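You operate a simulated robot arm through the tools that you are given. There is no shell and no other tool. Be economical: measure what you need, move in short steps, check, and stop when the job is done.

You run a simulated two-armed robot. Do the job below in one go: nothing can be reset, and whatever is moved stays where it is left.

TASK
Take the yellow canister and put it on the deckhead bench shelf. Then take the blue packer and leave it on top of the yellow pull gauge. Then put two of the blue shim blocks from the deckhead bench top on the peninsula top. The order counts. Set down upright: yellow canister.

The check looks at the end state, three seconds after you hand in, the way a careful person would. Anything else that was tipped, shoved, dropped, spilled or broken makes it a failure.

THE ROBOT
Two 7-joint arms with two-finger parallel grippers on one trunk, on a base that drives. Base frame: it is fixed to the floor where the robot stands at the start and does not move with it; the origin is under the middle of the robot, x ahead of it, y to its left, z up. Lengths are in mm, angles in degrees, forces in N, time in s.
The left shoulder is at the start at [70, 163, 995], the right one opposite. With the tool pointing down near the work surface each hand reaches from about 380 to 880 mm from the robot's upright axis, wherever it stands, measured 20 degrees to its own side. Places, roughly: blue packer [250, 1500, 1000]; blue shim block [-1000, 1500, 1000]; deckhead bench shelf [-500, 1400, 400]; peninsula top [-1100, -3500, 800]; yellow pull gauge [250, 1500, 1000]. Payload 3.43 kg a hand.
The TCP of each hand is the grasp point between the finger pads, 34 mm short of the fingertips. In the tool frame z runs along the fingers and y along their closing line. The gripper opens to 128 mm. The fingers are 24 mm wide and 12 mm thick; the gripper's body (48 by 130 mm) begins 96 mm behind the TCP.
Orientation is that of the tool frame in the base frame, as a unit quaternion [w, x, y, z]. With the fingers straight down and closing along the base's y, the tool's x points along the base's -x, its y along +y and its z along -z.

THE INTERFACE
- The arms move only by the tool jog_arm. It takes "left_targets", "right_targets" or both (then of equal length, played together; a hand with none holds still); each is a list of rows, each a list of 7 numbers: the shift along the base's x, y, z in mm, then the turn, a rotation vector about the base's x, y, z in rad, then the opening, from 0 (shut) to 1 (fully open). In form: [[tx, ty, tz, wx, wy, wz, jaw], ...]. A call has 1 to 8 rows; each row is the pose to reach, as a shift and turn from the pose commanded when the call began. Each row takes 0.2 s and may step no farther than 50 mm and 8.6 degrees from the row before; otherwise, or with a gripper value out of range, the whole call is refused. A pose out of reach is approached as far as the arm can. The call stops where the force on the tool passes 40 N (or 10 N more than at its start, if that is more) or the arm is blocked; 0.2 s more then pass. The fingers move at their own pace (about 153 mm/s each) and stop on an object; they squeeze with about 34 N. The grip force told is the motor's: it shows also when the fingers shut on nothing. Time passes only in rows, and 0.2 s behind the last, so rows that repeat a pose let the fingers close. The reply holds the time, the measured pose of the TCP, the force on the tool along the base axes, the opening and the grip force, in the units named above and with some noise, with the torque about the TCP (base axes, N m) and any sound that the robot's microphone picked up, and new pictures: "pictures" is both (left out), scene, wrist or none (wrist: the cameras of the hands that moved).
- Cameras (640 x 400 px; columns grow to the right, rows downward): "scene" is now at [132.2, 24.3, 1219.4]; the picture's right is [0.28, -0.96, 0.00], its down [-0.60, -0.17, -0.78] and it looks along [0.75, 0.22, -0.62] (base axes); focal length 252 px, centre (320, 200). "left" rides on the left gripper at [76, 11, -160] in its tool frame; the picture's right is [-0.15, 0.99, 0.00], its down [-0.88, -0.13, -0.46] and it looks along [-0.45, -0.07, 0.89] (tool axes); focal length 234 px, centre (320, 200). "right" rides on the right gripper at [76, -11, -160] in its tool frame; the picture's right is [0.15, 0.99, 0.00], its down [-0.88, 0.13, -0.46] and it looks along [-0.45, 0.07, 0.89] (tool axes); focal length 234 px, centre (320, 200). There is no depth. A picture from a camera that has moved, and an enlarged one, comes with that camera's place and axes in the base frame and with its lens.
- slide_trunk(by): slides the trunk up (or, below 0, down) by that many mm; the arms and the scene camera ride with it, the base frame stays. It gives what a move gives, with no picture.
- drive_base(legs): drives the robot by 1 to 6 legs, each [ahead, left, turn to the left] in mm, mm and degrees, along the robot's own axes; the way and the turn of a leg run together, so that a leg with both is an arc; at most 1500 mm and 180 degrees a leg. The arms and the cameras ride along, it lands a little off, and it stops where it bumps. It gives what a move gives, and a new picture of the scene camera.
- pan_tilt(pan, tilt): turns the head with the scene camera to pan (to the left, within 86 degrees either way) and tilt (down, from -29 to 69), counted from straight ahead of the robot. It gives what a move gives, and a new picture of the scene camera.
- zoom(camera, box): a new picture of the part [left, top, right, bottom] of that camera's present view, enlarged. No time passes.
- close_job(): hands the job in; it is judged then, once.

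Work in short steps. Places have to be worked out from the pictures, the camera data and where the tool is seen: move nearer, look again, correct. Check each grasp and each placing, and mend what went wrong. You have 165 turns and 260 pictures in all, those below and enlarged ones among them. Open the grippers and draw the arms clear of the work before you hand the job in, unless the task says otherwise; then end with one line.

The tools are called as a command line: name --argument value ..., lists and objects as JSON in quotes. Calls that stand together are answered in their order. jog_arm: Moves the arms, as the interface text tells. Its arguments: {"type":"object","properties":{"left_targets":{"type":"array","items":{"type":"array","items":{"type":"number"}}},"right_targets":{"type":"array","items":{"type":"array","items":{"type":"number"}}},"pictures":{"type":"string","enum":["both","scene","wrist","none"]}},"required":[]} The other tools are called the same way: slide_trunk (by) slides the trunk up or down; drive_base (legs) drives the base; pan_tilt (pan, tilt) turns the head that bears the scene camera; zoom (camera, box) takes an enlarged picture of a part of a camera's view; close_job () hands the job in.

At the start:

```text
clock: 0.0
left_position: [531.1, 397.6, 914.9]
left_tcp_rot: [-0.001, 0.0, 1.0, 0.0]
left_wrist_force: [0.5, -0.1, -0.3]
left_wrist_torque: [0.0, -0.01, -0.01]
left_opening: 127.9
left_grasp_force: 0.0
right_position: [648.7, -209.0, 867.5]
right_tcp_rot: [0.0, 0.0, 1.0, -0.001]
right_wrist_force: [-1.6, 0.0, 0.5]
right_wrist_torque: [0.03, 0.0, 0.01]
right_opening: 127.8
right_grasp_force: 0.1
trunk travel left (down, up): [-475.0, 465.0]
robot x, y, heading: [0.4, 2.9, 0.2]
head pan, tilt: [16.1, 38.3]
```

scene: 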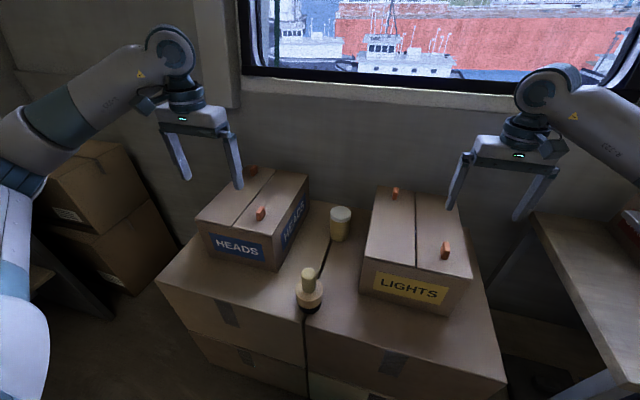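
right: 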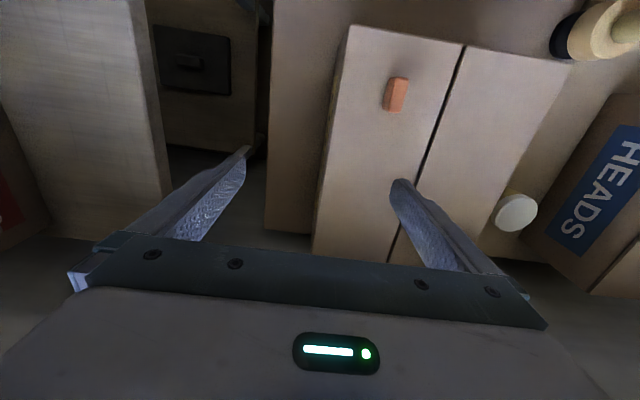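
left: 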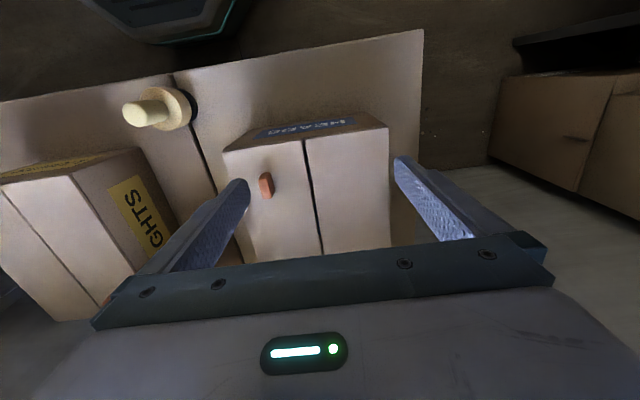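

I see a jar with a pale lid and a bottle-shaped yellow thing on the stack of boxes. I'll zoom in to tell which is the canister.

zoom --camera "scene" --box '[220, 150, 460, 330]'

pan_tilt --pan 80 --tilt 25

```text
2.22 times, centred on (340, 240) of scene
camera zoom: at [132.2, 24.3, 1219.4], right [0.28, -0.96, 0.0], down [-0.6, -0.17, -0.78], along [0.75, 0.22, -0.62], focal length 561 px, centre (276, 111)
```

zoom: 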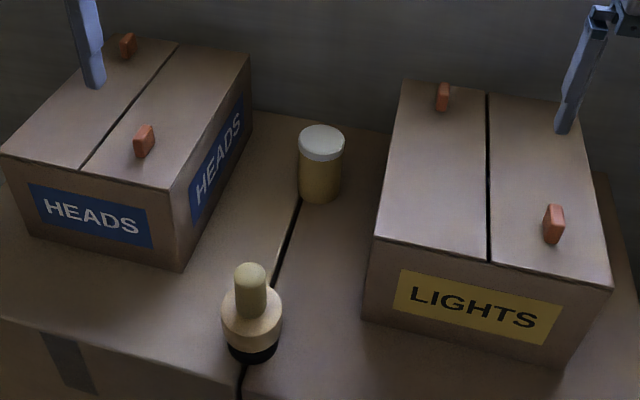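

```text
clock: 1.3
left_position: [530.8, 398.7, 916.0]
left_tcp_rot: [0.0, 0.0, 1.0, 0.001]
left_wrist_force: [-0.7, -0.3, -1.2]
left_wrist_torque: [0.0, 0.01, 0.02]
left_opening: 127.9
left_grasp_force: 0.1
right_position: [649.2, -209.1, 867.4]
right_tcp_rot: [0.0, 0.0, 1.0, 0.0]
right_wrist_force: [0.0, 0.0, 0.3]
right_wrist_torque: [-0.01, 0.0, -0.01]
right_opening: 127.9
right_grasp_force: 0.0
trunk travel left (down, up): [-475.0, 465.0]
robot x, y, heading: [1.1, -2.0, 0.1]
head pan, tilt: [80.0, 25.0]
camera scene: at [65.5, 91.2, 1240.2], right [0.98, -0.17, 0.0], down [-0.07, -0.42, -0.91], along [0.16, 0.89, -0.42], focal length 252 px, centre (320, 200)
```

scene: 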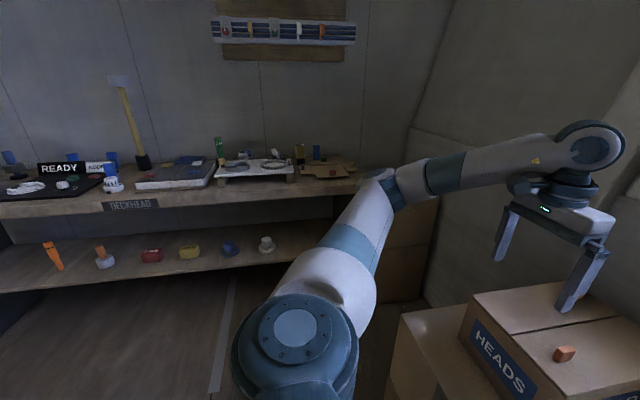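

The bench lies to the left. I'll zoom in on it before taking the jar, which is probably the canister.

zoom --camera "scene" --box '[0, 130, 200, 290]'

zoom --camera "scene" --box '[180, 130, 380, 290]'

```text
2.50 times, centred on (100, 210) of scene
camera zoom: at [65.5, 91.2, 1240.2], right [0.98, -0.17, 0.0], down [-0.07, -0.42, -0.91], along [0.16, 0.89, -0.42], focal length 631 px, centre (870, 175)
```

zoom: 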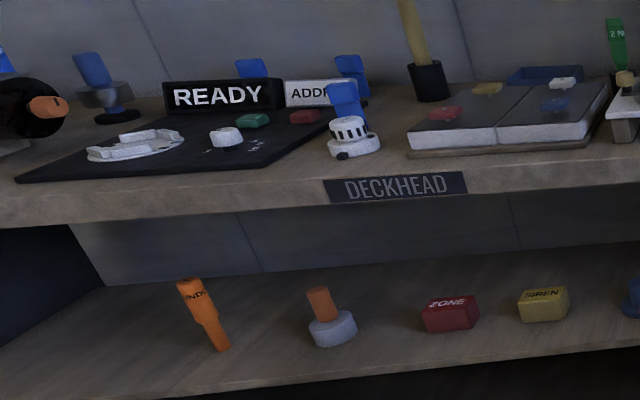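

```text
2.50 times, centred on (280, 210) of scene
camera zoom: at [65.5, 91.2, 1240.2], right [0.98, -0.17, 0.0], down [-0.07, -0.42, -0.91], along [0.16, 0.89, -0.42], focal length 631 px, centre (420, 175)
```

zoom: 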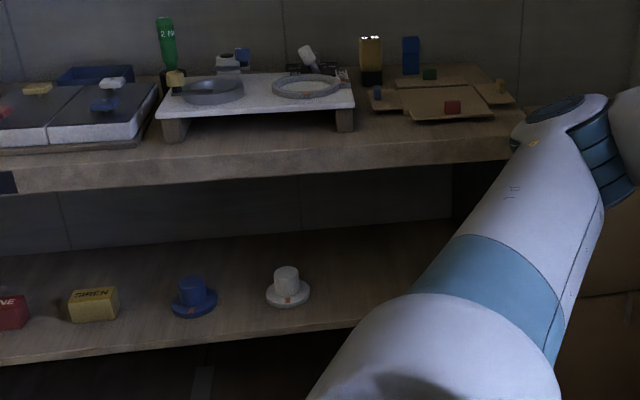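

The jar, which I take to be the canister, triangulates to about (713, 127), with its lid at z≈700 and its base at z≈597. I'll bring the left hand over with a 45° forward tilt, so the canister can later go onto the shelf under the bench top.

jog_arm --left_targets '[[15, -45, 0, 0, -0.131, 0, 1], [30, -90, 0, 0, -0.262, 0, 1], [45, -135, 0, 0, -0.393, 0, 1], [60, -180, 0, 0, -0.524, 0, 1], [75, -225, 0, 0, -0.654, 0, 1], [90, -270, 0, 0, -0.785, 0, 1]]' --pictures "wrist"

pan_tilt --pan 10 --tilt 42

```text
clock: 2.7
left_position: [622.8, 126.7, 914.1]
left_tcp_rot: [0.383, 0.0, 0.924, 0.0]
left_wrist_force: [0.2, 0.0, 0.5]
left_wrist_torque: [0.01, 0.02, 0.01]
left_opening: 128.0
left_grasp_force: 0.1
right_position: [649.9, -208.7, 867.3]
right_tcp_rot: [0.0, -0.001, 1.0, 0.001]
right_wrist_force: [-0.6, -0.2, 0.0]
right_wrist_torque: [-0.03, 0.02, 0.0]
right_opening: 127.9
right_grasp_force: 0.1
trunk travel left (down, up): [-475.0, 465.0]
robot x, y, heading: [1.3, 0.3, -0.0]
head pan, tilt: [80.0, 25.0]
camera left: at [454.9, 138.3, 971.9], right [0.1, 0.99, 0.1], down [0.3, -0.13, 0.95], along [0.95, -0.07, -0.31], focal length 234 px, centre (320, 200)
```

left: 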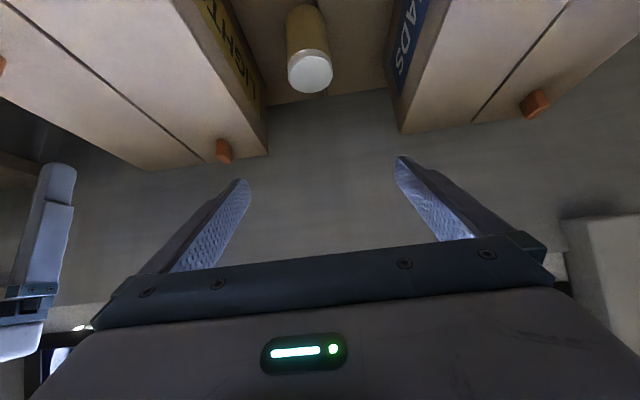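

```text
clock: 4.2
left_position: [621.8, 129.3, 913.2]
left_tcp_rot: [0.382, 0.0, 0.924, 0.0]
left_wrist_force: [0.2, -1.2, 0.1]
left_wrist_torque: [0.02, 0.02, 0.03]
left_opening: 127.8
left_grasp_force: 0.2
right_position: [649.1, -208.8, 868.0]
right_tcp_rot: [0.001, 0.0, 1.0, 0.0]
right_wrist_force: [0.7, 0.5, 0.8]
right_wrist_torque: [0.01, -0.04, -0.02]
right_opening: 127.9
right_grasp_force: 0.1
trunk travel left (down, up): [-475.0, 465.0]
robot x, y, heading: [-2.2, 0.6, 0.2]
head pan, tilt: [10.0, 42.0]
camera scene: at [131.8, 15.0, 1214.0], right [0.17, -0.98, 0.0], down [-0.66, -0.12, -0.74], along [0.73, 0.13, -0.67], focal length 252 px, centre (320, 200)
```

scene: 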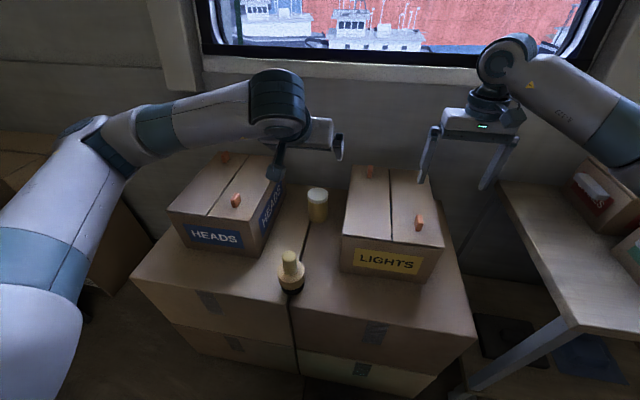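

The wrist camera agrees: the lid is at about (710, 125, 700). I'll descend partway with the jaws straddling it, then look again.

jog_arm --left_targets '[[10, -1, -48, 0, 0, 0, 1], [20, -2, -96, 0, 0, 0, 1], [30, -2, -144, 0, 0, 0, 1], [40, -2, -190, 0, 0, 0, 1]]' --pictures "both"

```text
clock: 5.2
left_position: [660.4, 129.2, 720.1]
left_tcp_rot: [0.383, 0.001, 0.924, -0.001]
left_wrist_force: [-0.1, 0.9, 0.2]
left_wrist_torque: [-0.01, -0.01, -0.01]
left_opening: 127.9
left_grasp_force: 0.1
right_position: [648.5, -208.7, 867.8]
right_tcp_rot: [0.0, 0.0, 1.0, 0.0]
right_wrist_force: [0.8, -0.5, 0.0]
right_wrist_torque: [0.0, 0.02, 0.0]
right_opening: 128.4
right_grasp_force: 0.0
trunk travel left (down, up): [-475.0, 465.0]
robot x, y, heading: [-3.5, 3.5, -0.0]
head pan, tilt: [10.0, 42.0]
camera scene: at [132.3, 15.1, 1214.0], right [0.17, -0.98, 0.0], down [-0.66, -0.12, -0.74], along [0.73, 0.13, -0.67], focal length 252 px, centre (320, 200)
camera left: at [493.1, 140.3, 779.4], right [0.1, 0.99, 0.1], down [0.3, -0.13, 0.94], along [0.95, -0.07, -0.31], focal length 234 px, centre (320, 200)
```

scene: 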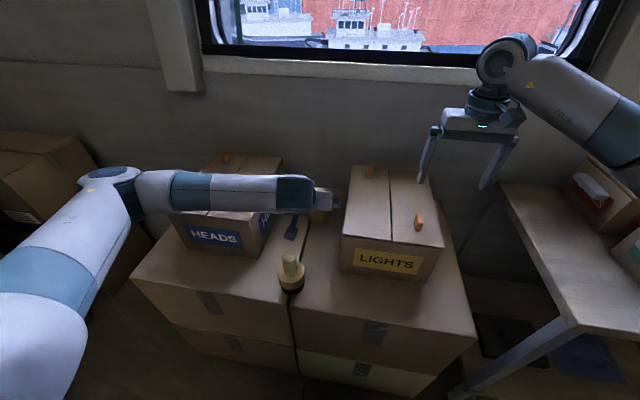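
left: 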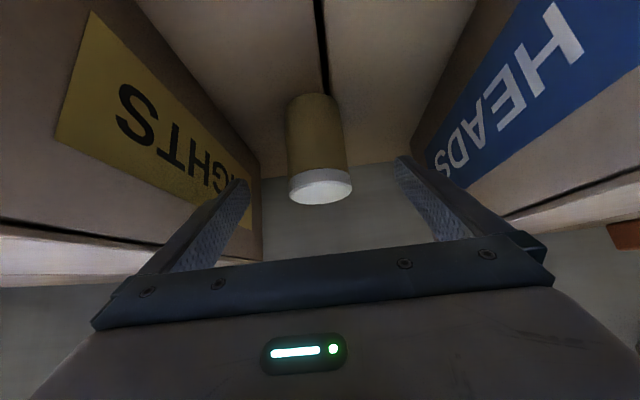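

The jaws straddle the jar cleanly and the forearm clears the HEADS box. I'll go forward and down, then close.

jog_arm --left_targets '[[35, -2, -20, 0, 0, 0, 1], [52, -2, -45, 0, 0, 0, 1], [52, -2, -68, 0, 0, 0, 1]]' --pictures "both"

```text
clock: 6.0
left_position: [713.7, 124.0, 654.7]
left_tcp_rot: [0.382, 0.001, 0.924, -0.001]
left_wrist_force: [-0.6, -1.0, -0.6]
left_wrist_torque: [-0.02, 0.02, 0.01]
left_opening: 127.9
left_grasp_force: 0.0
right_position: [648.6, -208.9, 868.0]
right_tcp_rot: [0.0, 0.0, 1.0, 0.0]
right_wrist_force: [-0.3, -0.9, -0.2]
right_wrist_torque: [0.01, 0.0, 0.03]
right_opening: 127.8
right_grasp_force: 0.1
trunk travel left (down, up): [-475.0, 465.0]
robot x, y, heading: [-0.0, 0.3, 0.4]
head pan, tilt: [10.0, 42.0]
camera scene: at [132.2, 15.0, 1214.0], right [0.17, -0.98, 0.0], down [-0.66, -0.12, -0.74], along [0.73, 0.13, -0.67], focal length 252 px, centre (320, 200)
camera left: at [545.9, 136.7, 713.1], right [0.1, 0.99, 0.1], down [0.3, -0.13, 0.94], along [0.95, -0.07, -0.31], focal length 234 px, centre (320, 200)
```

scene: 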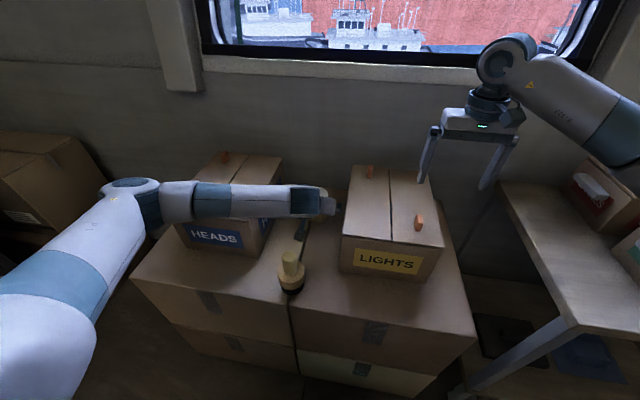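
left: 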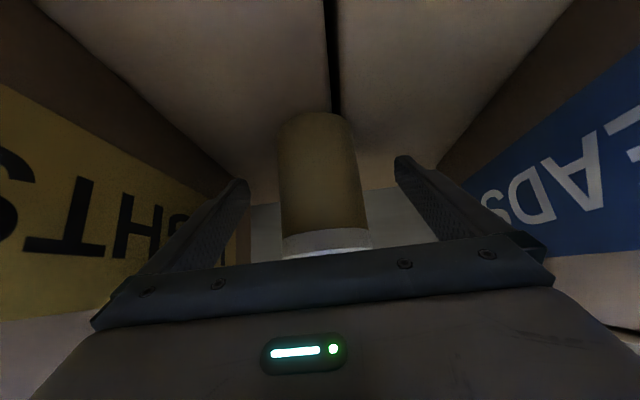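

The grasp point falls at mid-jar, so I'm closing now.

jog_arm --left_targets '[[0, 0, 0, 0, 0, 0, 0.2], [0, 0, 0, 0, 0, 0, 0.2], [0, 0, 0, 0, 0, 0, 0.2], [0, 0, 0, 0, 0, 0, 0.2]]' --pictures "wrist"

```text
clock: 7.0
left_position: [712.2, 124.9, 654.3]
left_tcp_rot: [0.382, 0.0, 0.924, 0.0]
left_wrist_force: [0.9, -0.2, 0.4]
left_wrist_torque: [0.02, -0.01, -0.01]
left_opening: 62.7
left_grasp_force: 34.6
right_position: [648.6, -208.9, 867.7]
right_tcp_rot: [0.0, 0.0, 1.0, 0.0]
right_wrist_force: [0.2, 0.1, -0.3]
right_wrist_torque: [-0.01, 0.04, -0.02]
right_opening: 128.0
right_grasp_force: 0.0
trunk travel left (down, up): [-475.0, 465.0]
robot x, y, heading: [-1.7, -2.6, -0.2]
head pan, tilt: [10.0, 42.0]
camera left: at [545.6, 136.6, 713.3], right [0.1, 0.99, 0.1], down [0.3, -0.13, 0.94], along [0.95, -0.07, -0.31], focal length 234 px, centre (320, 200)
```

left: 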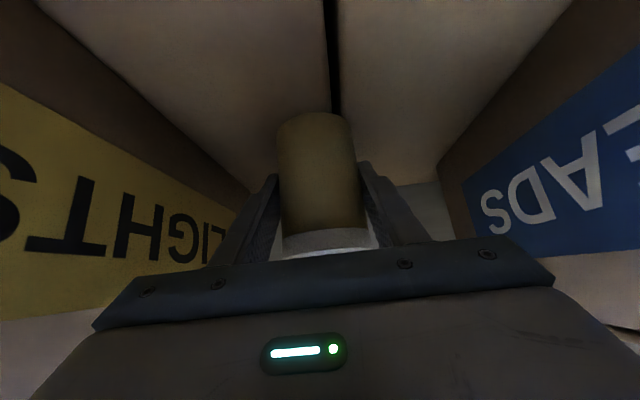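

It holds at 62.7 mm with 34.6 N. I'll lift it straight up.

jog_arm --left_targets '[[0, 0, 30, 0, 0, 0, 0.2], [0, 0, 75, 0, 0, 0, 0.2], [-5, 0, 120, 0, 0, 0, 0.2], [-20, 0, 165, 0, 0, 0, 0.2], [-60, 0, 190, 0, 0, 0, 0.2], [-105, 0, 210, 0, 0, 0, 0.2], [-150, 0, 225, 0, 0, 0, 0.2]]' --pictures "wrist"

```text
clock: 8.6
left_position: [563.2, 126.4, 879.5]
left_tcp_rot: [0.383, 0.0, 0.924, 0.001]
left_wrist_force: [0.1, 0.8, 0.2]
left_wrist_torque: [-0.01, -0.01, 0.0]
left_opening: 25.4
left_grasp_force: 0.1
right_position: [649.0, -208.8, 869.1]
right_tcp_rot: [-0.001, 0.0, 1.0, 0.0]
right_wrist_force: [0.3, 0.0, -0.5]
right_wrist_torque: [0.01, -0.01, -0.01]
right_opening: 128.3
right_grasp_force: 0.0
trunk travel left (down, up): [-475.0, 465.0]
robot x, y, heading: [0.9, 0.7, -0.2]
head pan, tilt: [10.0, 42.0]
camera left: at [395.3, 137.7, 938.6], right [0.1, 0.99, 0.1], down [0.3, -0.13, 0.94], along [0.95, -0.07, -0.31], focal length 234 px, centre (320, 200)
```

left: 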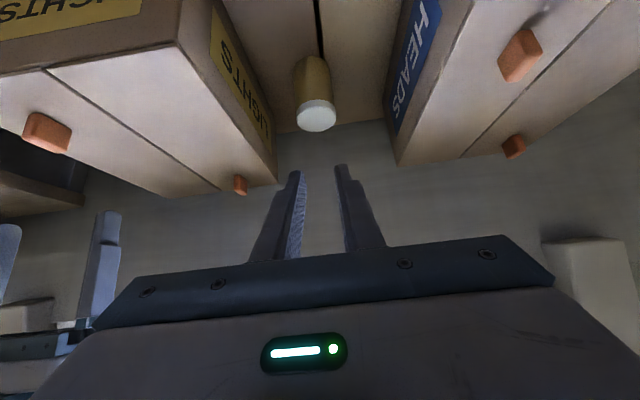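

The fingers slipped off and the jar is still standing in place. I'll look closely at the jar to choose a better grip.

zoom --camera "left" --box '[260, 30, 370, 140]'

zoom --camera "scene" --box '[250, 150, 390, 310]'

```text
3.64 times, centred on (315, 85) of left
camera zoom: at [395.3, 137.7, 938.6], right [0.1, 0.99, 0.1], down [0.3, -0.13, 0.94], along [0.95, -0.07, -0.31], focal length 852 px, centre (338, 618)
```

zoom: 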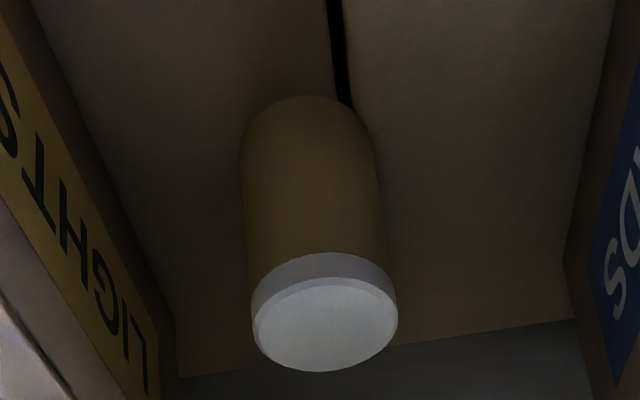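

```text
2.50 times, centred on (320, 230) of scene
camera zoom: at [131.1, 14.7, 1214.1], right [0.17, -0.98, 0.0], down [-0.66, -0.12, -0.74], along [0.73, 0.13, -0.67], focal length 631 px, centre (320, 125)
```

zoom: 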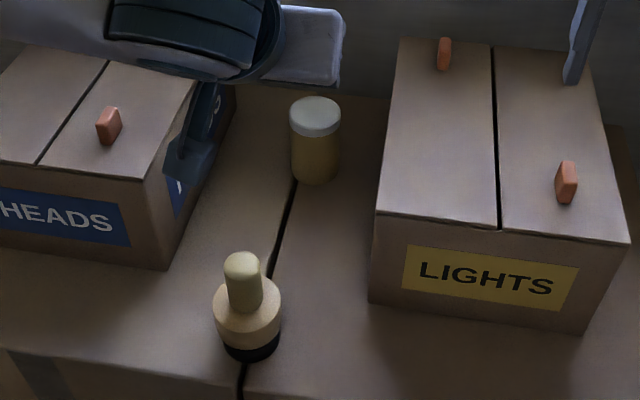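

Nothing looks off with the jar. I'll go back, grip again just under the lid, squeeze longer, and lift slowly while watching the force.

jog_arm --left_targets '[[45, -1, -15, 0, 0, 0, 1], [90, -2, -35, 0, 0, 0, 1], [115, -3, -70, 0, 0, 0, 1], [130, -3, -115, 0, 0, 0, 1], [142, -3, -160, 0, 0, 0, 1], [145, -3, -195, 0, 0, 0, 1], [146, -3, -218, 0, 0, 0, 1]]' --pictures "wrist"

```text
clock: 10.2
left_position: [708.9, 120.8, 663.0]
left_tcp_rot: [0.383, 0.0, 0.924, 0.0]
left_wrist_force: [-0.8, -1.0, -0.1]
left_wrist_torque: [-0.01, 0.02, 0.01]
left_opening: 128.0
left_grasp_force: 0.1
right_position: [649.2, -209.1, 868.1]
right_tcp_rot: [0.0, 0.001, 1.0, 0.0]
right_wrist_force: [0.2, 0.3, -0.4]
right_wrist_torque: [0.02, -0.02, 0.01]
right_opening: 128.1
right_grasp_force: 0.0
trunk travel left (down, up): [-475.0, 465.0]
robot x, y, heading: [-0.5, 2.3, -0.1]
head pan, tilt: [10.0, 42.0]
camera left: at [541.3, 131.3, 721.4], right [0.1, 0.99, 0.1], down [0.3, -0.13, 0.94], along [0.95, -0.07, -0.31], focal length 234 px, centre (320, 200)
```

left: 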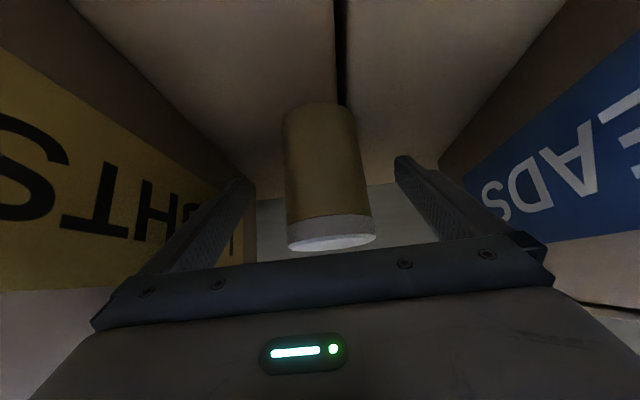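

The jar is centred about 5 mm to the +y side of the jaws. I'll shift to suit, close, and lift only 8 mm to read the load.

jog_arm --left_targets '[[2, 5, 0, 0, 0, 0, 1], [2, 5, 0, 0, 0, 0, 0], [2, 5, 0, 0, 0, 0, 0], [2, 5, 0, 0, 0, 0, 0], [2, 5, 0, 0, 0, 0, 0], [2, 5, 3, 0, 0, 0, 0], [2, 5, 6, 0, 0, 0, 0], [2, 5, 8, 0, 0, 0, 0]]' --pictures "wrist"

```text
clock: 11.9
left_position: [710.4, 125.2, 672.6]
left_tcp_rot: [0.382, 0.0, 0.924, 0.001]
left_wrist_force: [0.2, 0.1, -0.8]
left_wrist_torque: [-0.03, 0.01, -0.01]
left_opening: 61.9
left_grasp_force: 34.1
right_position: [648.8, -209.3, 868.1]
right_tcp_rot: [0.0, 0.0, 1.0, 0.0]
right_wrist_force: [0.6, -0.2, -0.2]
right_wrist_torque: [0.0, 0.02, 0.0]
right_opening: 128.0
right_grasp_force: 0.1
trunk travel left (down, up): [-475.0, 465.0]
robot x, y, heading: [-2.1, 1.0, 0.1]
head pan, tilt: [10.0, 42.0]
camera left: at [543.5, 137.1, 730.7], right [0.1, 0.99, 0.1], down [0.3, -0.13, 0.94], along [0.95, -0.07, -0.31], focal length 234 px, centre (320, 200)
```

left: 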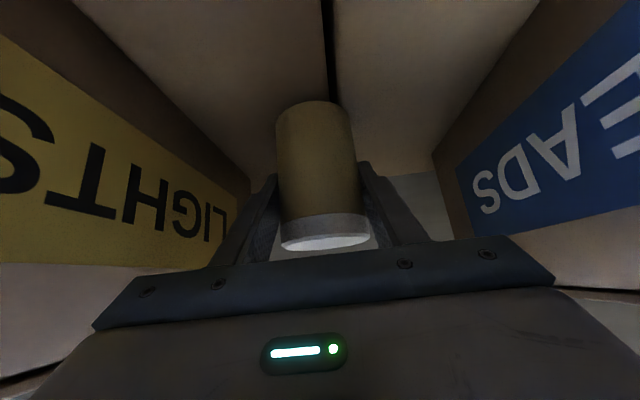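

The jar stayed fixed in the view while the hand rose, so it's being carried and it's light. I'll keep lifting in modest steps.

jog_arm --left_targets '[[0, 0, 12, 0, 0, 0, 0], [0, 0, 25, 0, 0, 0, 0], [0, 0, 38, 0, 0, 0, 0], [0, 0, 50, 0, 0, 0, 0]]' --pictures "wrist"

```text
clock: 12.9
left_position: [711.3, 126.9, 723.0]
left_tcp_rot: [0.382, 0.001, 0.924, -0.001]
left_wrist_force: [-0.7, -0.9, -1.6]
left_wrist_torque: [-0.02, 0.03, 0.0]
left_opening: 61.9
left_grasp_force: 34.1
right_position: [648.6, -208.7, 867.7]
right_tcp_rot: [0.0, 0.0, 1.0, 0.0]
right_wrist_force: [-0.3, 0.4, -0.5]
right_wrist_torque: [0.03, 0.0, 0.0]
right_opening: 128.0
right_grasp_force: 0.1
trunk travel left (down, up): [-475.0, 465.0]
robot x, y, heading: [1.6, 1.2, -0.1]
head pan, tilt: [10.0, 42.0]
camera left: at [543.6, 138.0, 781.5], right [0.1, 0.99, 0.1], down [0.3, -0.13, 0.94], along [0.95, -0.07, -0.31], focal length 234 px, centre (320, 200)
```

left: 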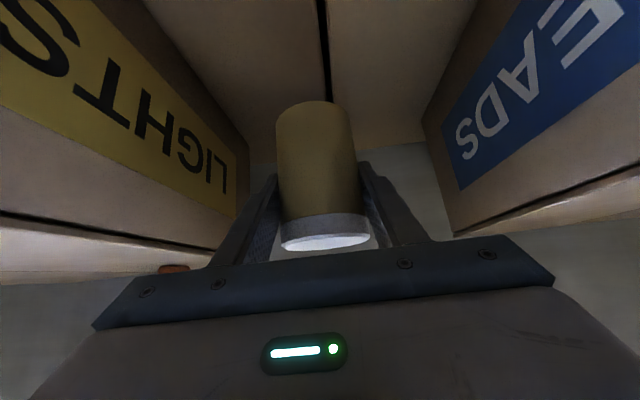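

It's holding firmly. I'll keep raising and draw the hand back.

jog_arm --left_targets '[[0, 0, 20, 0, 0, 0, 0], [0, 0, 45, 0, 0, 0, 0], [0, 0, 75, 0, 0, 0, 0], [0, 0, 110, 0, 0, 0, 0], [-20, 0, 145, 0, 0, 0, 0], [-55, 0, 165, 0, 0, 0, 0], [-95, 10, 180, 0, 0, 0, 0], [-135, 20, 190, 0, 0, 0, 0]]' --pictures "wrist"

jog_arm --left_targets '[[-30, 20, 15, 0, 0, 0, 0], [-60, 40, 25, 0, 0, 0, 0], [-90, 60, 30, 0, 0, 0, 0]]' --pictures "wrist"

pan_tilt --pan 80 --tilt 45

```text
clock: 14.8
left_position: [575.0, 143.8, 913.2]
left_tcp_rot: [0.382, 0.0, 0.924, 0.0]
left_wrist_force: [-0.6, 0.4, -1.9]
left_wrist_torque: [0.0, -0.01, -0.07]
left_opening: 61.8
left_grasp_force: 34.1
right_position: [647.3, -209.1, 868.9]
right_tcp_rot: [0.0, 0.0, 1.0, 0.0]
right_wrist_force: [-0.9, 0.7, -0.5]
right_wrist_torque: [0.03, -0.02, -0.02]
right_opening: 128.1
right_grasp_force: 0.0
trunk travel left (down, up): [-475.0, 465.0]
robot x, y, heading: [-3.8, 1.5, 0.1]
head pan, tilt: [10.0, 42.0]
camera left: at [407.1, 156.5, 971.3], right [0.1, 0.99, 0.1], down [0.3, -0.13, 0.94], along [0.95, -0.07, -0.31], focal length 234 px, centre (320, 200)
```

left: 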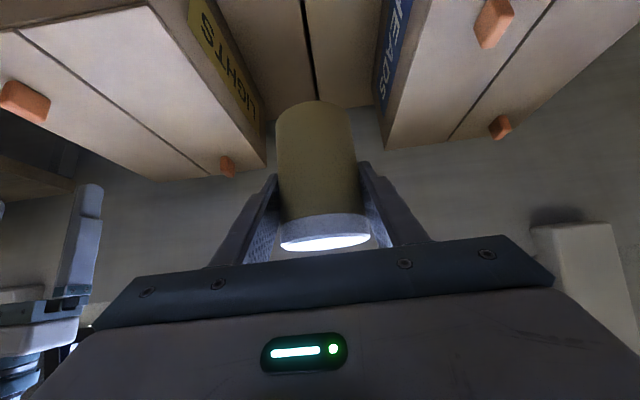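

```text
clock: 15.6
left_position: [518.6, 203.3, 955.3]
left_tcp_rot: [0.381, 0.0, 0.924, 0.0]
left_wrist_force: [0.1, 0.2, -0.6]
left_wrist_torque: [-0.03, 0.0, -0.01]
left_opening: 61.6
left_grasp_force: 34.0
left hand out of reach, approached as far as the arm can: row 2, 3
right_position: [648.4, -208.6, 868.0]
right_tcp_rot: [0.001, -0.001, 1.0, 0.0]
right_wrist_force: [-0.8, 0.0, 0.2]
right_wrist_torque: [0.03, 0.0, -0.01]
right_opening: 127.9
right_grasp_force: 0.1
trunk travel left (down, up): [-475.0, 465.0]
robot x, y, heading: [-1.0, 0.2, -0.1]
head pan, tilt: [10.0, 42.0]
camera left: at [350.7, 214.4, 1014.2], right [0.1, 0.99, 0.1], down [0.3, -0.13, 0.94], along [0.95, -0.07, -0.31], focal length 234 px, centre (320, 200)
```

left: 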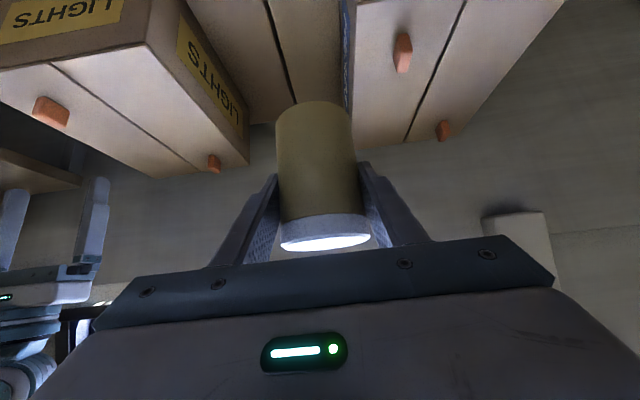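

```text
clock: 17.0
left_position: [519.0, 201.7, 954.5]
left_tcp_rot: [0.381, 0.0, 0.925, 0.001]
left_wrist_force: [0.3, -0.2, -0.8]
left_wrist_torque: [0.03, -0.02, -0.03]
left_opening: 61.9
left_grasp_force: 33.9
right_position: [648.8, -209.4, 868.6]
right_tcp_rot: [0.0, 0.001, 1.0, 0.0]
right_wrist_force: [0.1, -0.3, -0.2]
right_wrist_torque: [-0.01, -0.02, -0.03]
right_opening: 128.4
right_grasp_force: 0.1
trunk travel left (down, up): [-475.0, 465.0]
robot x, y, heading: [2.2, 1.2, 0.0]
head pan, tilt: [80.0, 45.0]
camera scene: at [63.7, 80.5, 1209.7], right [0.98, -0.17, 0.0], down [-0.12, -0.7, -0.71], along [0.12, 0.7, -0.71], focal length 252 px, centre (320, 200)
```

scene: 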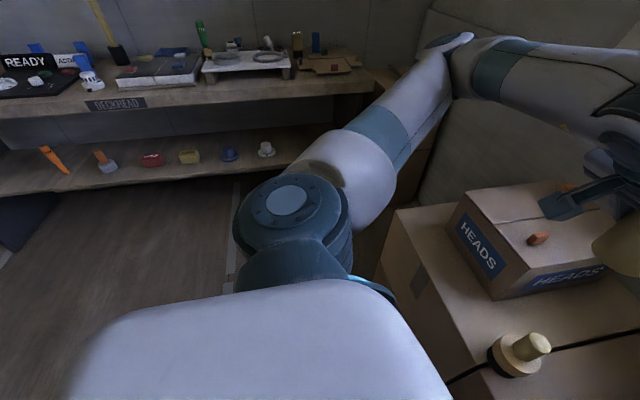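

The canister is secure and both hands are above the box tops. I'll back off a little and turn to face the bench.

drive_base --legs '[[-200, 0, 0], [0, 0, 90]]'

pan_tilt --pan 0 --tilt 30

```text
clock: 22.4
left_position: [-398.3, 521.8, 954.8]
left_tcp_rot: [0.271, -0.65, 0.658, 0.267]
left_wrist_force: [-0.3, 0.3, -1.1]
left_wrist_torque: [0.0, 0.0, 0.02]
left_opening: 61.6
left_grasp_force: 34.2
right_position: [15.5, 645.7, 867.9]
right_tcp_rot: [0.0, -0.702, 0.712, 0.0]
right_wrist_force: [-0.3, 0.5, -0.1]
right_wrist_torque: [0.02, 0.02, 0.04]
right_opening: 128.0
right_grasp_force: 0.0
trunk travel left (down, up): [-475.0, 465.0]
robot x, y, heading: [-200.6, -2.2, 89.4]
head pan, tilt: [80.0, 45.0]
camera scene: at [-282.8, 65.8, 1209.7], right [0.19, 0.98, 0.0], down [0.69, -0.13, -0.71], along [-0.69, 0.13, -0.71], focal length 252 px, centre (320, 200)
```

scene: 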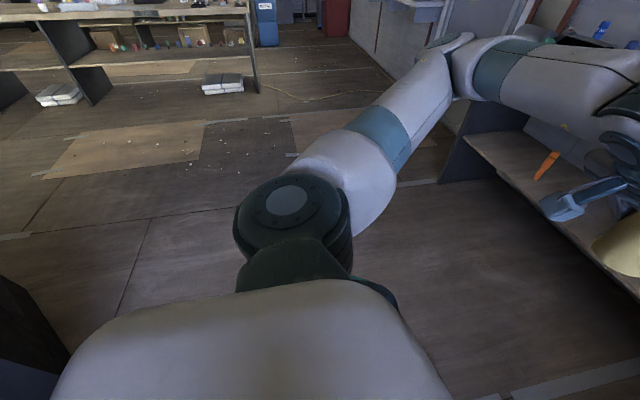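

```text
clock: 23.9
left_position: [-398.9, 522.1, 955.3]
left_tcp_rot: [0.27, -0.65, 0.658, 0.268]
left_wrist_force: [0.7, -0.3, -1.4]
left_wrist_torque: [0.01, -0.01, -0.01]
left_opening: 61.9
left_grasp_force: 34.0
right_position: [14.3, 646.1, 868.2]
right_tcp_rot: [0.0, -0.702, 0.712, 0.0]
right_wrist_force: [0.7, -0.2, 0.5]
right_wrist_torque: [0.04, 0.01, 0.01]
right_opening: 127.8
right_grasp_force: 0.1
trunk travel left (down, up): [-475.0, 465.0]
robot x, y, heading: [-201.8, 0.4, 89.3]
head pan, tilt: [0.0, 30.0]
camera scene: at [-201.6, 141.0, 1232.2], right [1.0, -0.01, 0.0], down [-0.01, -0.5, -0.87], along [0.01, 0.87, -0.5], focal length 252 px, centre (320, 200)
```

scene: 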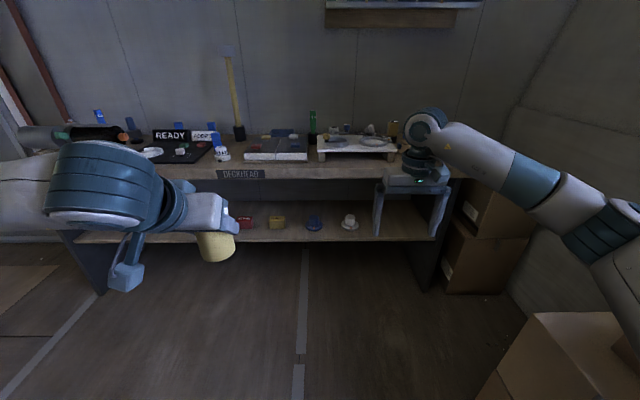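

The canister is still held. From two views the shelf is at z≈390 with its front edge at y≈1150, and the bench top is at z≈800. The shelf is free right of the white knob, from about x=60 to 300. I'll lower the left hand in open space here and tuck the right hand back.

jog_arm --left_targets '[[15, 20, -40, 0, 0, 0, 0], [30, 40, -80, 0, 0, 0, 0], [45, 60, -120, 0, 0, 0, 0], [60, 80, -160, 0, 0, 0, 0], [75, 100, -200, 0, 0, 0, 0], [90, 120, -240, 0, 0, 0, 0], [105, 140, -280, 0, 0, 0, 0], [115, 150, -322, 0, 0, 0, 0]]' --right_targets '[[14, -28, 0, 0, 0, 0, 1], [28, -56, 0, 0, 0, 0, 1], [42, -84, 0, 0, 0, 0, 1], [56, -112, 0, 0, 0, 0, 1], [70, -140, 0, 0, 0, 0, 1], [84, -168, 0, 0, 0, 0, 1], [98, -196, 0, 0, 0, 0, 1], [112, -220, 0, 0, 0, 0, 1]]' --pictures "none"

jog_arm --left_targets '[[5, 5, -45, 0, 0, 0, 0], [10, 10, -90, 0, 0, 0, 0], [15, 15, -130, 0, 0, 0, 0]]' --pictures "both"

```text
clock: 25.7
left_position: [-283.0, 673.6, 633.1]
left_tcp_rot: [0.271, -0.65, 0.657, 0.269]
left_wrist_force: [-0.2, 0.2, -1.5]
left_wrist_torque: [-0.06, 0.0, 0.01]
left_opening: 62.0
left_grasp_force: 34.2
right_position: [128.5, 426.2, 866.5]
right_tcp_rot: [0.0, -0.703, 0.711, 0.0]
right_wrist_force: [1.2, -0.1, -0.9]
right_wrist_torque: [-0.01, 0.04, 0.0]
right_opening: 128.1
right_grasp_force: 0.1
trunk travel left (down, up): [-475.0, 465.0]
robot x, y, heading: [-202.2, -2.8, 89.3]
head pan, tilt: [0.0, 30.0]
```

```text
clock: 26.5
left_position: [-267.2, 688.8, 503.9]
left_tcp_rot: [0.271, -0.649, 0.659, 0.267]
left_wrist_force: [-0.4, -0.5, -1.3]
left_wrist_torque: [0.0, -0.01, -0.03]
left_opening: 62.1
left_grasp_force: 33.9
right_position: [128.4, 427.4, 867.9]
right_tcp_rot: [-0.001, -0.702, 0.712, 0.0]
right_wrist_force: [1.4, 0.7, -0.5]
right_wrist_torque: [-0.02, 0.01, 0.01]
right_opening: 128.1
right_grasp_force: 0.0
trunk travel left (down, up): [-475.0, 465.0]
robot x, y, heading: [-203.8, -4.0, 89.2]
head pan, tilt: [0.0, 30.0]
camera scene: at [-200.6, 141.6, 1232.2], right [1.0, -0.01, 0.0], down [-0.01, -0.5, -0.87], along [0.01, 0.87, -0.5], focal length 252 px, centre (320, 200)
camera left: at [-281.3, 522.2, 561.7], right [-0.99, 0.12, 0.1], down [0.13, 0.3, 0.94], along [0.08, 0.95, -0.31], focal length 234 px, centre (320, 200)
```

scene: 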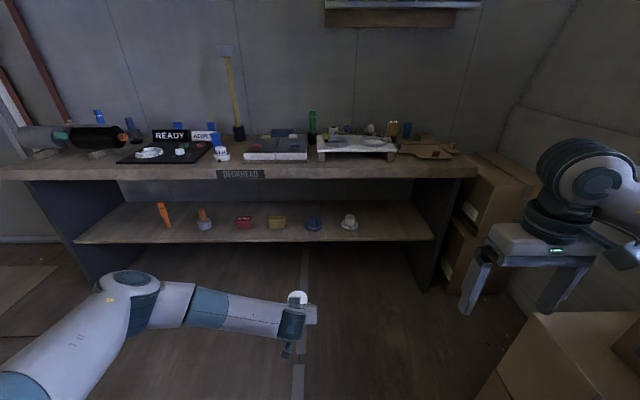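
left: 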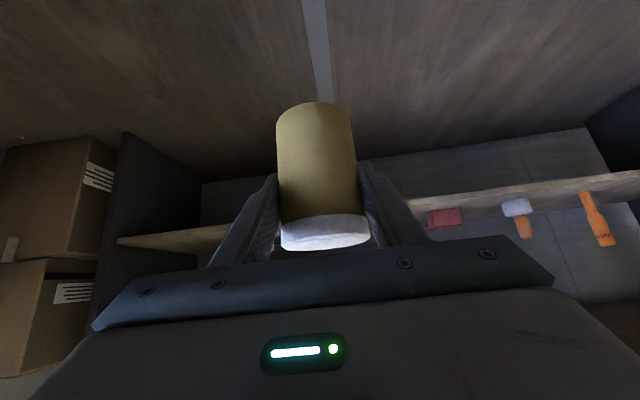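

The shelf's top edge is at y≈1154, z≈400, and the jar's bottom is about 62 mm below the TCP. I'll drive in with the hand low, stopping short of the shelf and turned about 14° right.

drive_base --legs '[[420, -215, 0], [0, 0, -14.2]]'

zoom --camera "left" --box '[0, 0, 640, 400]'

```text
clock: 30.1
left_position: [122.5, 1092.3, 502.4]
left_tcp_rot: [0.302, -0.563, 0.733, 0.232]
left_wrist_force: [0.9, 0.3, -1.8]
left_wrist_torque: [0.03, -0.02, 0.01]
left_opening: 61.9
left_grasp_force: 33.9
right_position: [442.3, 741.6, 866.9]
right_tcp_rot: [-0.001, -0.61, 0.793, 0.0]
right_wrist_force: [-0.1, -0.9, 0.5]
right_wrist_torque: [0.02, 0.03, 0.01]
right_opening: 128.1
right_grasp_force: 0.0
trunk travel left (down, up): [-475.0, 465.0]
robot x, y, heading: [14.1, 407.8, 75.0]
head pan, tilt: [0.0, 30.0]
camera scene: at [51.7, 545.5, 1232.3], right [0.97, -0.26, 0.0], down [-0.13, -0.48, -0.87], along [0.22, 0.84, -0.5], focal length 252 px, centre (320, 200)
```

scene: 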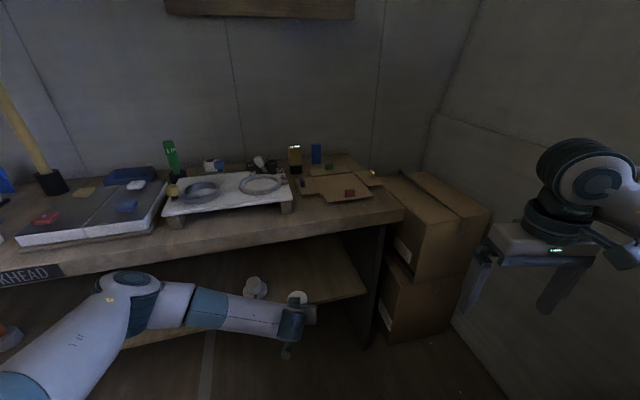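

```text
1.00 times, centred on (320, 200) of left (not enlarged: the box is as wide or as high as the picture)
camera zoom: at [66.8, 934.2, 562.2], right [-0.93, 0.35, 0.1], down [0.2, 0.26, 0.94], along [0.31, 0.9, -0.31], focal length 234 px, centre (320, 200)
```

zoom: 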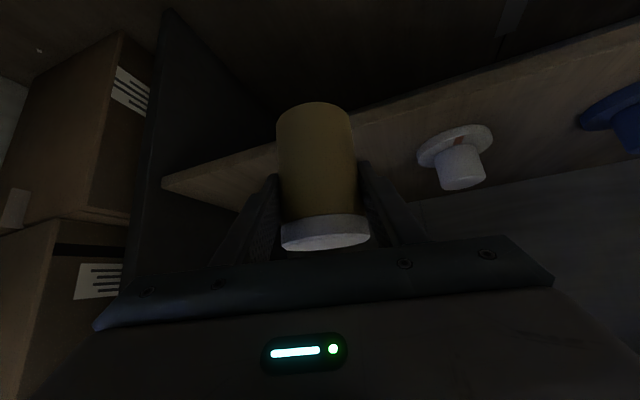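

The bench-top edge is at about y=1125, z=775–815, and the elbow would come close to it. I'll stretch the arm forward first so the elbow trails back, then check.

jog_arm --left_targets '[[8, 32, 0, 0, 0, 0, 0], [16, 64, 0, 0, 0, 0, 0], [20, 96, 0, 0, 0, 0, 0]]' --pictures "both"

```text
clock: 30.9
left_position: [142.5, 1188.2, 501.8]
left_tcp_rot: [0.302, -0.564, 0.733, 0.232]
left_wrist_force: [-0.6, -0.2, -1.1]
left_wrist_torque: [0.0, 0.0, 0.0]
left_opening: 61.8
left_grasp_force: 34.7
right_position: [442.1, 743.5, 867.1]
right_tcp_rot: [0.0, -0.61, 0.793, 0.0]
right_wrist_force: [0.2, 0.0, -0.8]
right_wrist_torque: [-0.02, 0.03, 0.02]
right_opening: 128.1
right_grasp_force: 0.0
trunk travel left (down, up): [-475.0, 465.0]
robot x, y, heading: [13.5, 405.5, 75.0]
head pan, tilt: [0.0, 30.0]
camera scene: at [51.5, 546.1, 1232.2], right [0.97, -0.26, 0.0], down [-0.13, -0.48, -0.87], along [0.22, 0.84, -0.5], focal length 252 px, centre (320, 200)
camera left: at [87.7, 1030.8, 561.4], right [-0.93, 0.36, 0.1], down [0.2, 0.26, 0.94], along [0.31, 0.9, -0.31], focal length 234 px, centre (320, 200)
```

scene: 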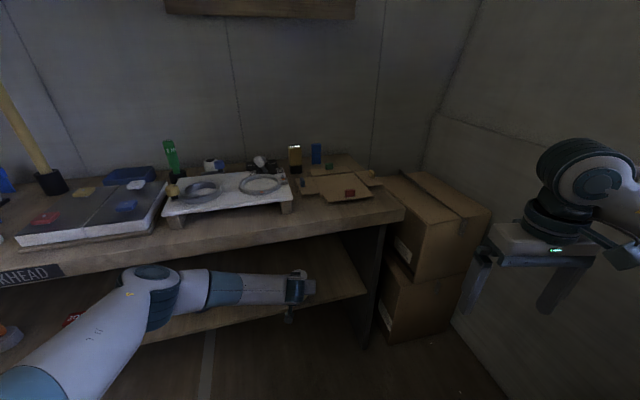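
left: 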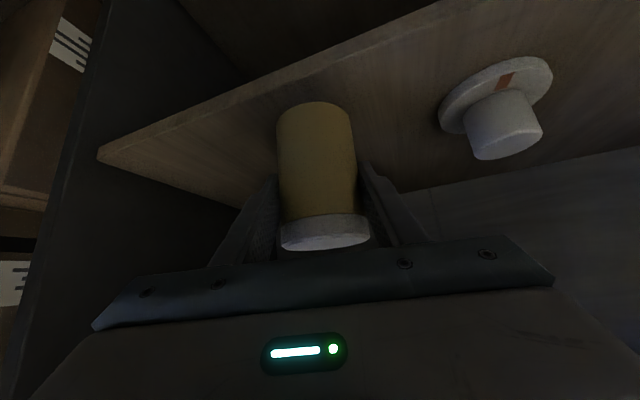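

The elbow now trails well clear of the bench edge. I need about 60 mm more: 35 from the arm and the rest from a short drive.

jog_arm --left_targets '[[-8, 18, 0, 0, 0, 0, 0], [-16, 36, 0, 0, 0, 0, 0]]' --pictures "none"

drive_base --legs '[[30, 5, 0]]'

zoom --camera "left" --box '[0, 0, 640, 400]'

```text
clock: 31.5
left_position: [124.9, 1223.8, 502.9]
left_tcp_rot: [0.302, -0.563, 0.733, 0.232]
left_wrist_force: [0.0, -0.3, -1.4]
left_wrist_torque: [0.02, 0.0, 0.02]
left_opening: 61.7
left_grasp_force: 34.1
right_position: [440.6, 742.6, 866.9]
right_tcp_rot: [0.0, -0.609, 0.793, 0.0]
right_wrist_force: [0.1, -0.2, -0.1]
right_wrist_torque: [-0.01, 0.02, 0.02]
right_opening: 127.9
right_grasp_force: 0.0
trunk travel left (down, up): [-475.0, 465.0]
robot x, y, heading: [15.9, 410.7, 75.0]
head pan, tilt: [0.0, 30.0]
```

```text
clock: 32.4
left_position: [128.7, 1254.4, 501.3]
left_tcp_rot: [0.301, -0.564, 0.733, 0.232]
left_wrist_force: [-0.2, 0.7, -1.8]
left_wrist_torque: [0.03, -0.04, -0.05]
left_opening: 61.9
left_grasp_force: 33.8
right_position: [443.5, 773.5, 867.7]
right_tcp_rot: [0.0, -0.609, 0.793, -0.001]
right_wrist_force: [-0.1, 0.2, -0.3]
right_wrist_torque: [-0.03, 0.02, -0.03]
right_opening: 128.2
right_grasp_force: 0.0
trunk travel left (down, up): [-475.0, 465.0]
robot x, y, heading: [17.4, 438.0, 75.0]
head pan, tilt: [0.0, 30.0]
camera scene: at [54.2, 577.0, 1232.1], right [0.97, -0.26, 0.0], down [-0.13, -0.48, -0.87], along [0.22, 0.84, -0.5], focal length 252 px, centre (320, 200)
```

scene: 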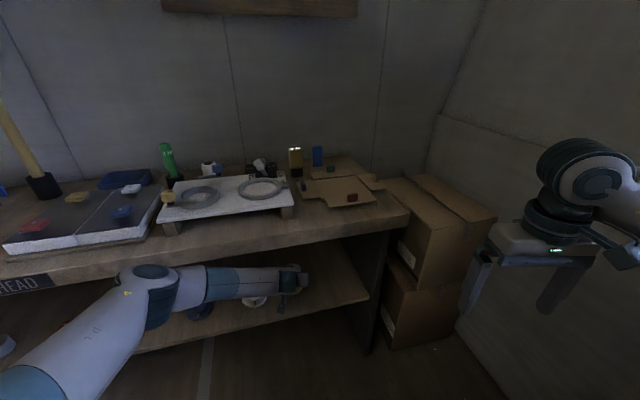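

```text
1.00 times, centred on (320, 200) of left (not enlarged: the box is as wide or as high as the picture)
camera zoom: at [73.9, 1096.7, 561.2], right [-0.93, 0.36, 0.1], down [0.2, 0.26, 0.94], along [0.31, 0.9, -0.32], focal length 234 px, centre (320, 200)
```

zoom: 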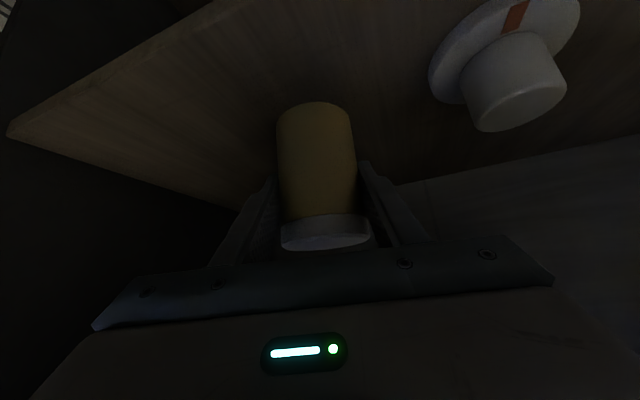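

The canister is over the shelf and well clear of the white knob. I'll lower it in small steps and watch the vertical force.

jog_arm --left_targets '[[0, 0, -10, 0, 0, 0, 0], [0, 0, -20, 0, 0, 0, 0], [0, 0, -27, 0, 0, 0, 0]]' --pictures "wrist"

```text
clock: 33.2
left_position: [129.5, 1254.7, 476.5]
left_tcp_rot: [0.302, -0.564, 0.733, 0.232]
left_wrist_force: [0.6, 0.4, -0.6]
left_wrist_torque: [-0.02, -0.03, 0.0]
left_opening: 61.7
left_grasp_force: 34.0
right_position: [444.4, 771.8, 866.2]
right_tcp_rot: [0.0, -0.61, 0.793, -0.001]
right_wrist_force: [-0.1, 0.1, 0.0]
right_wrist_torque: [-0.02, 0.0, -0.01]
right_opening: 128.0
right_grasp_force: 0.1
trunk travel left (down, up): [-475.0, 465.0]
robot x, y, heading: [18.9, 441.2, 75.1]
head pan, tilt: [0.0, 30.0]
camera left: at [74.9, 1096.8, 535.3], right [-0.93, 0.35, 0.1], down [0.2, 0.26, 0.94], along [0.31, 0.9, -0.31], focal length 234 px, centre (320, 200)
```

left: 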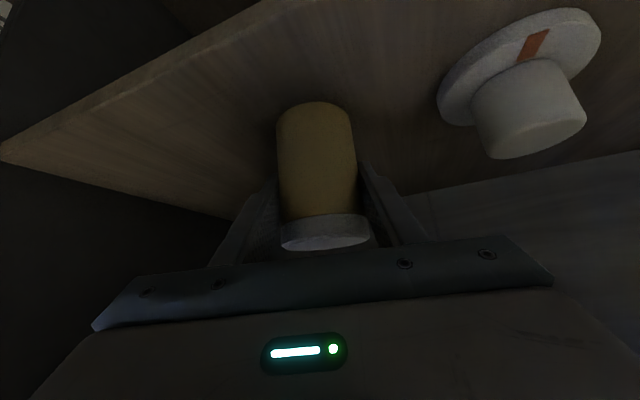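

There's no contact yet, and parallax puts the shelf nearer z≈370. I'll continue down in 5–6 mm steps.

jog_arm --left_targets '[[0, 0, -7, 0, 0, 0, 0], [0, 0, -14, 0, 0, 0, 0], [0, 0, -20, 0, 0, 0, 0], [0, 0, -25, 0, 0, 0, 0]]' --pictures "wrist"

```text
clock: 34.2
left_position: [130.5, 1255.3, 454.3]
left_tcp_rot: [0.305, -0.563, 0.732, 0.234]
left_wrist_force: [3.5, 5.3, 21.8]
left_wrist_torque: [0.35, -0.03, 0.05]
left_opening: 62.2
left_grasp_force: 34.1
right_position: [442.4, 769.9, 869.3]
right_tcp_rot: [0.001, -0.608, 0.794, 0.001]
right_wrist_force: [0.5, 0.6, -0.4]
right_wrist_torque: [0.02, 0.0, -0.05]
right_opening: 128.1
right_grasp_force: 0.1
trunk travel left (down, up): [-475.0, 465.0]
robot x, y, heading: [18.9, 438.5, 75.0]
head pan, tilt: [0.0, 30.0]
camera left: at [74.9, 1096.7, 512.8], right [-0.93, 0.36, 0.1], down [0.2, 0.25, 0.95], along [0.31, 0.9, -0.31], focal length 234 px, centre (320, 200)
```

left: 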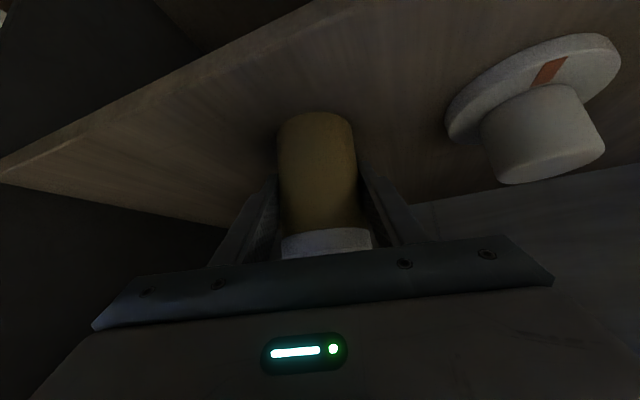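

The jar is on the shelf with 22 N of reaction. I'll ease the pressure by 4 mm, then open gently.

jog_arm --left_targets '[[0, 0, 3, 0, 0, 0, 0], [0, 0, 4, 0, 0, 0, 0], [0, 0, 4, 0, 0, 0, 0.55], [0, 0, 4, 0, 0, 0, 0.75], [0, 0, 4, 0, 0, 0, 0.75]]' --pictures "wrist"

```text
clock: 35.4
left_position: [128.1, 1253.8, 454.1]
left_tcp_rot: [0.301, -0.564, 0.733, 0.232]
left_wrist_force: [-0.3, -0.2, -0.3]
left_wrist_torque: [-0.03, 0.02, 0.0]
left_opening: 96.1
left_grasp_force: 0.1
right_position: [443.5, 772.0, 868.0]
right_tcp_rot: [0.0, -0.61, 0.793, 0.001]
right_wrist_force: [-0.3, -0.2, -0.2]
right_wrist_torque: [0.04, -0.02, -0.01]
right_opening: 128.0
right_grasp_force: 0.1
trunk travel left (down, up): [-475.0, 465.0]
robot x, y, heading: [14.4, 439.0, 75.1]
head pan, tilt: [0.0, 30.0]
camera left: at [73.7, 1095.8, 513.2], right [-0.93, 0.36, 0.1], down [0.2, 0.26, 0.94], along [0.31, 0.9, -0.31], focal length 234 px, centre (320, 200)
```

left: 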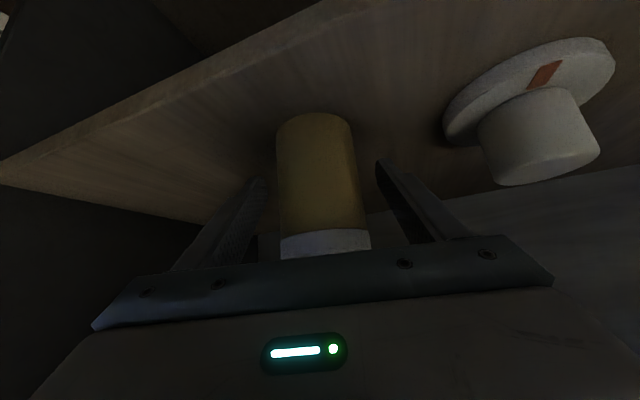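

The canister stands free. I'll draw straight back out from under the bench.

jog_arm --left_targets '[[-6, -24, 5, 0, 0, 0, 0.75], [-13, -50, 10, 0, 0, 0, 0.8], [-22, -85, 15, 0, 0, 0, 0.8], [-32, -125, 18, 0, 0, 0, 0.8], [-42, -165, 20, 0, 0, 0, 0.8]]' --pictures "wrist"

```text
clock: 36.6
left_position: [86.6, 1089.7, 474.3]
left_tcp_rot: [0.302, -0.564, 0.733, 0.233]
left_wrist_force: [0.0, -0.4, -0.5]
left_wrist_torque: [0.03, 0.03, -0.01]
left_opening: 102.3
left_grasp_force: 0.0
right_position: [443.8, 771.3, 866.2]
right_tcp_rot: [0.0, -0.61, 0.793, 0.001]
right_wrist_force: [-0.4, -0.7, -0.8]
right_wrist_torque: [-0.01, 0.03, -0.01]
right_opening: 128.1
right_grasp_force: 0.0
trunk travel left (down, up): [-475.0, 465.0]
robot x, y, heading: [17.1, 437.6, 75.1]
head pan, tilt: [0.0, 30.0]
camera left: at [30.9, 931.6, 533.8], right [-0.93, 0.35, 0.1], down [0.2, 0.26, 0.94], along [0.31, 0.9, -0.31], focal length 234 px, centre (320, 200)
```

left: 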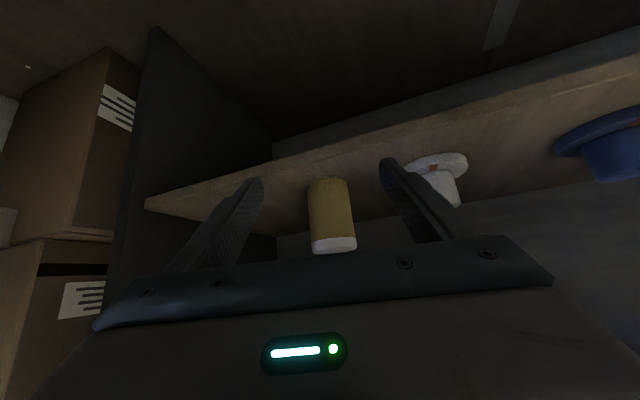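

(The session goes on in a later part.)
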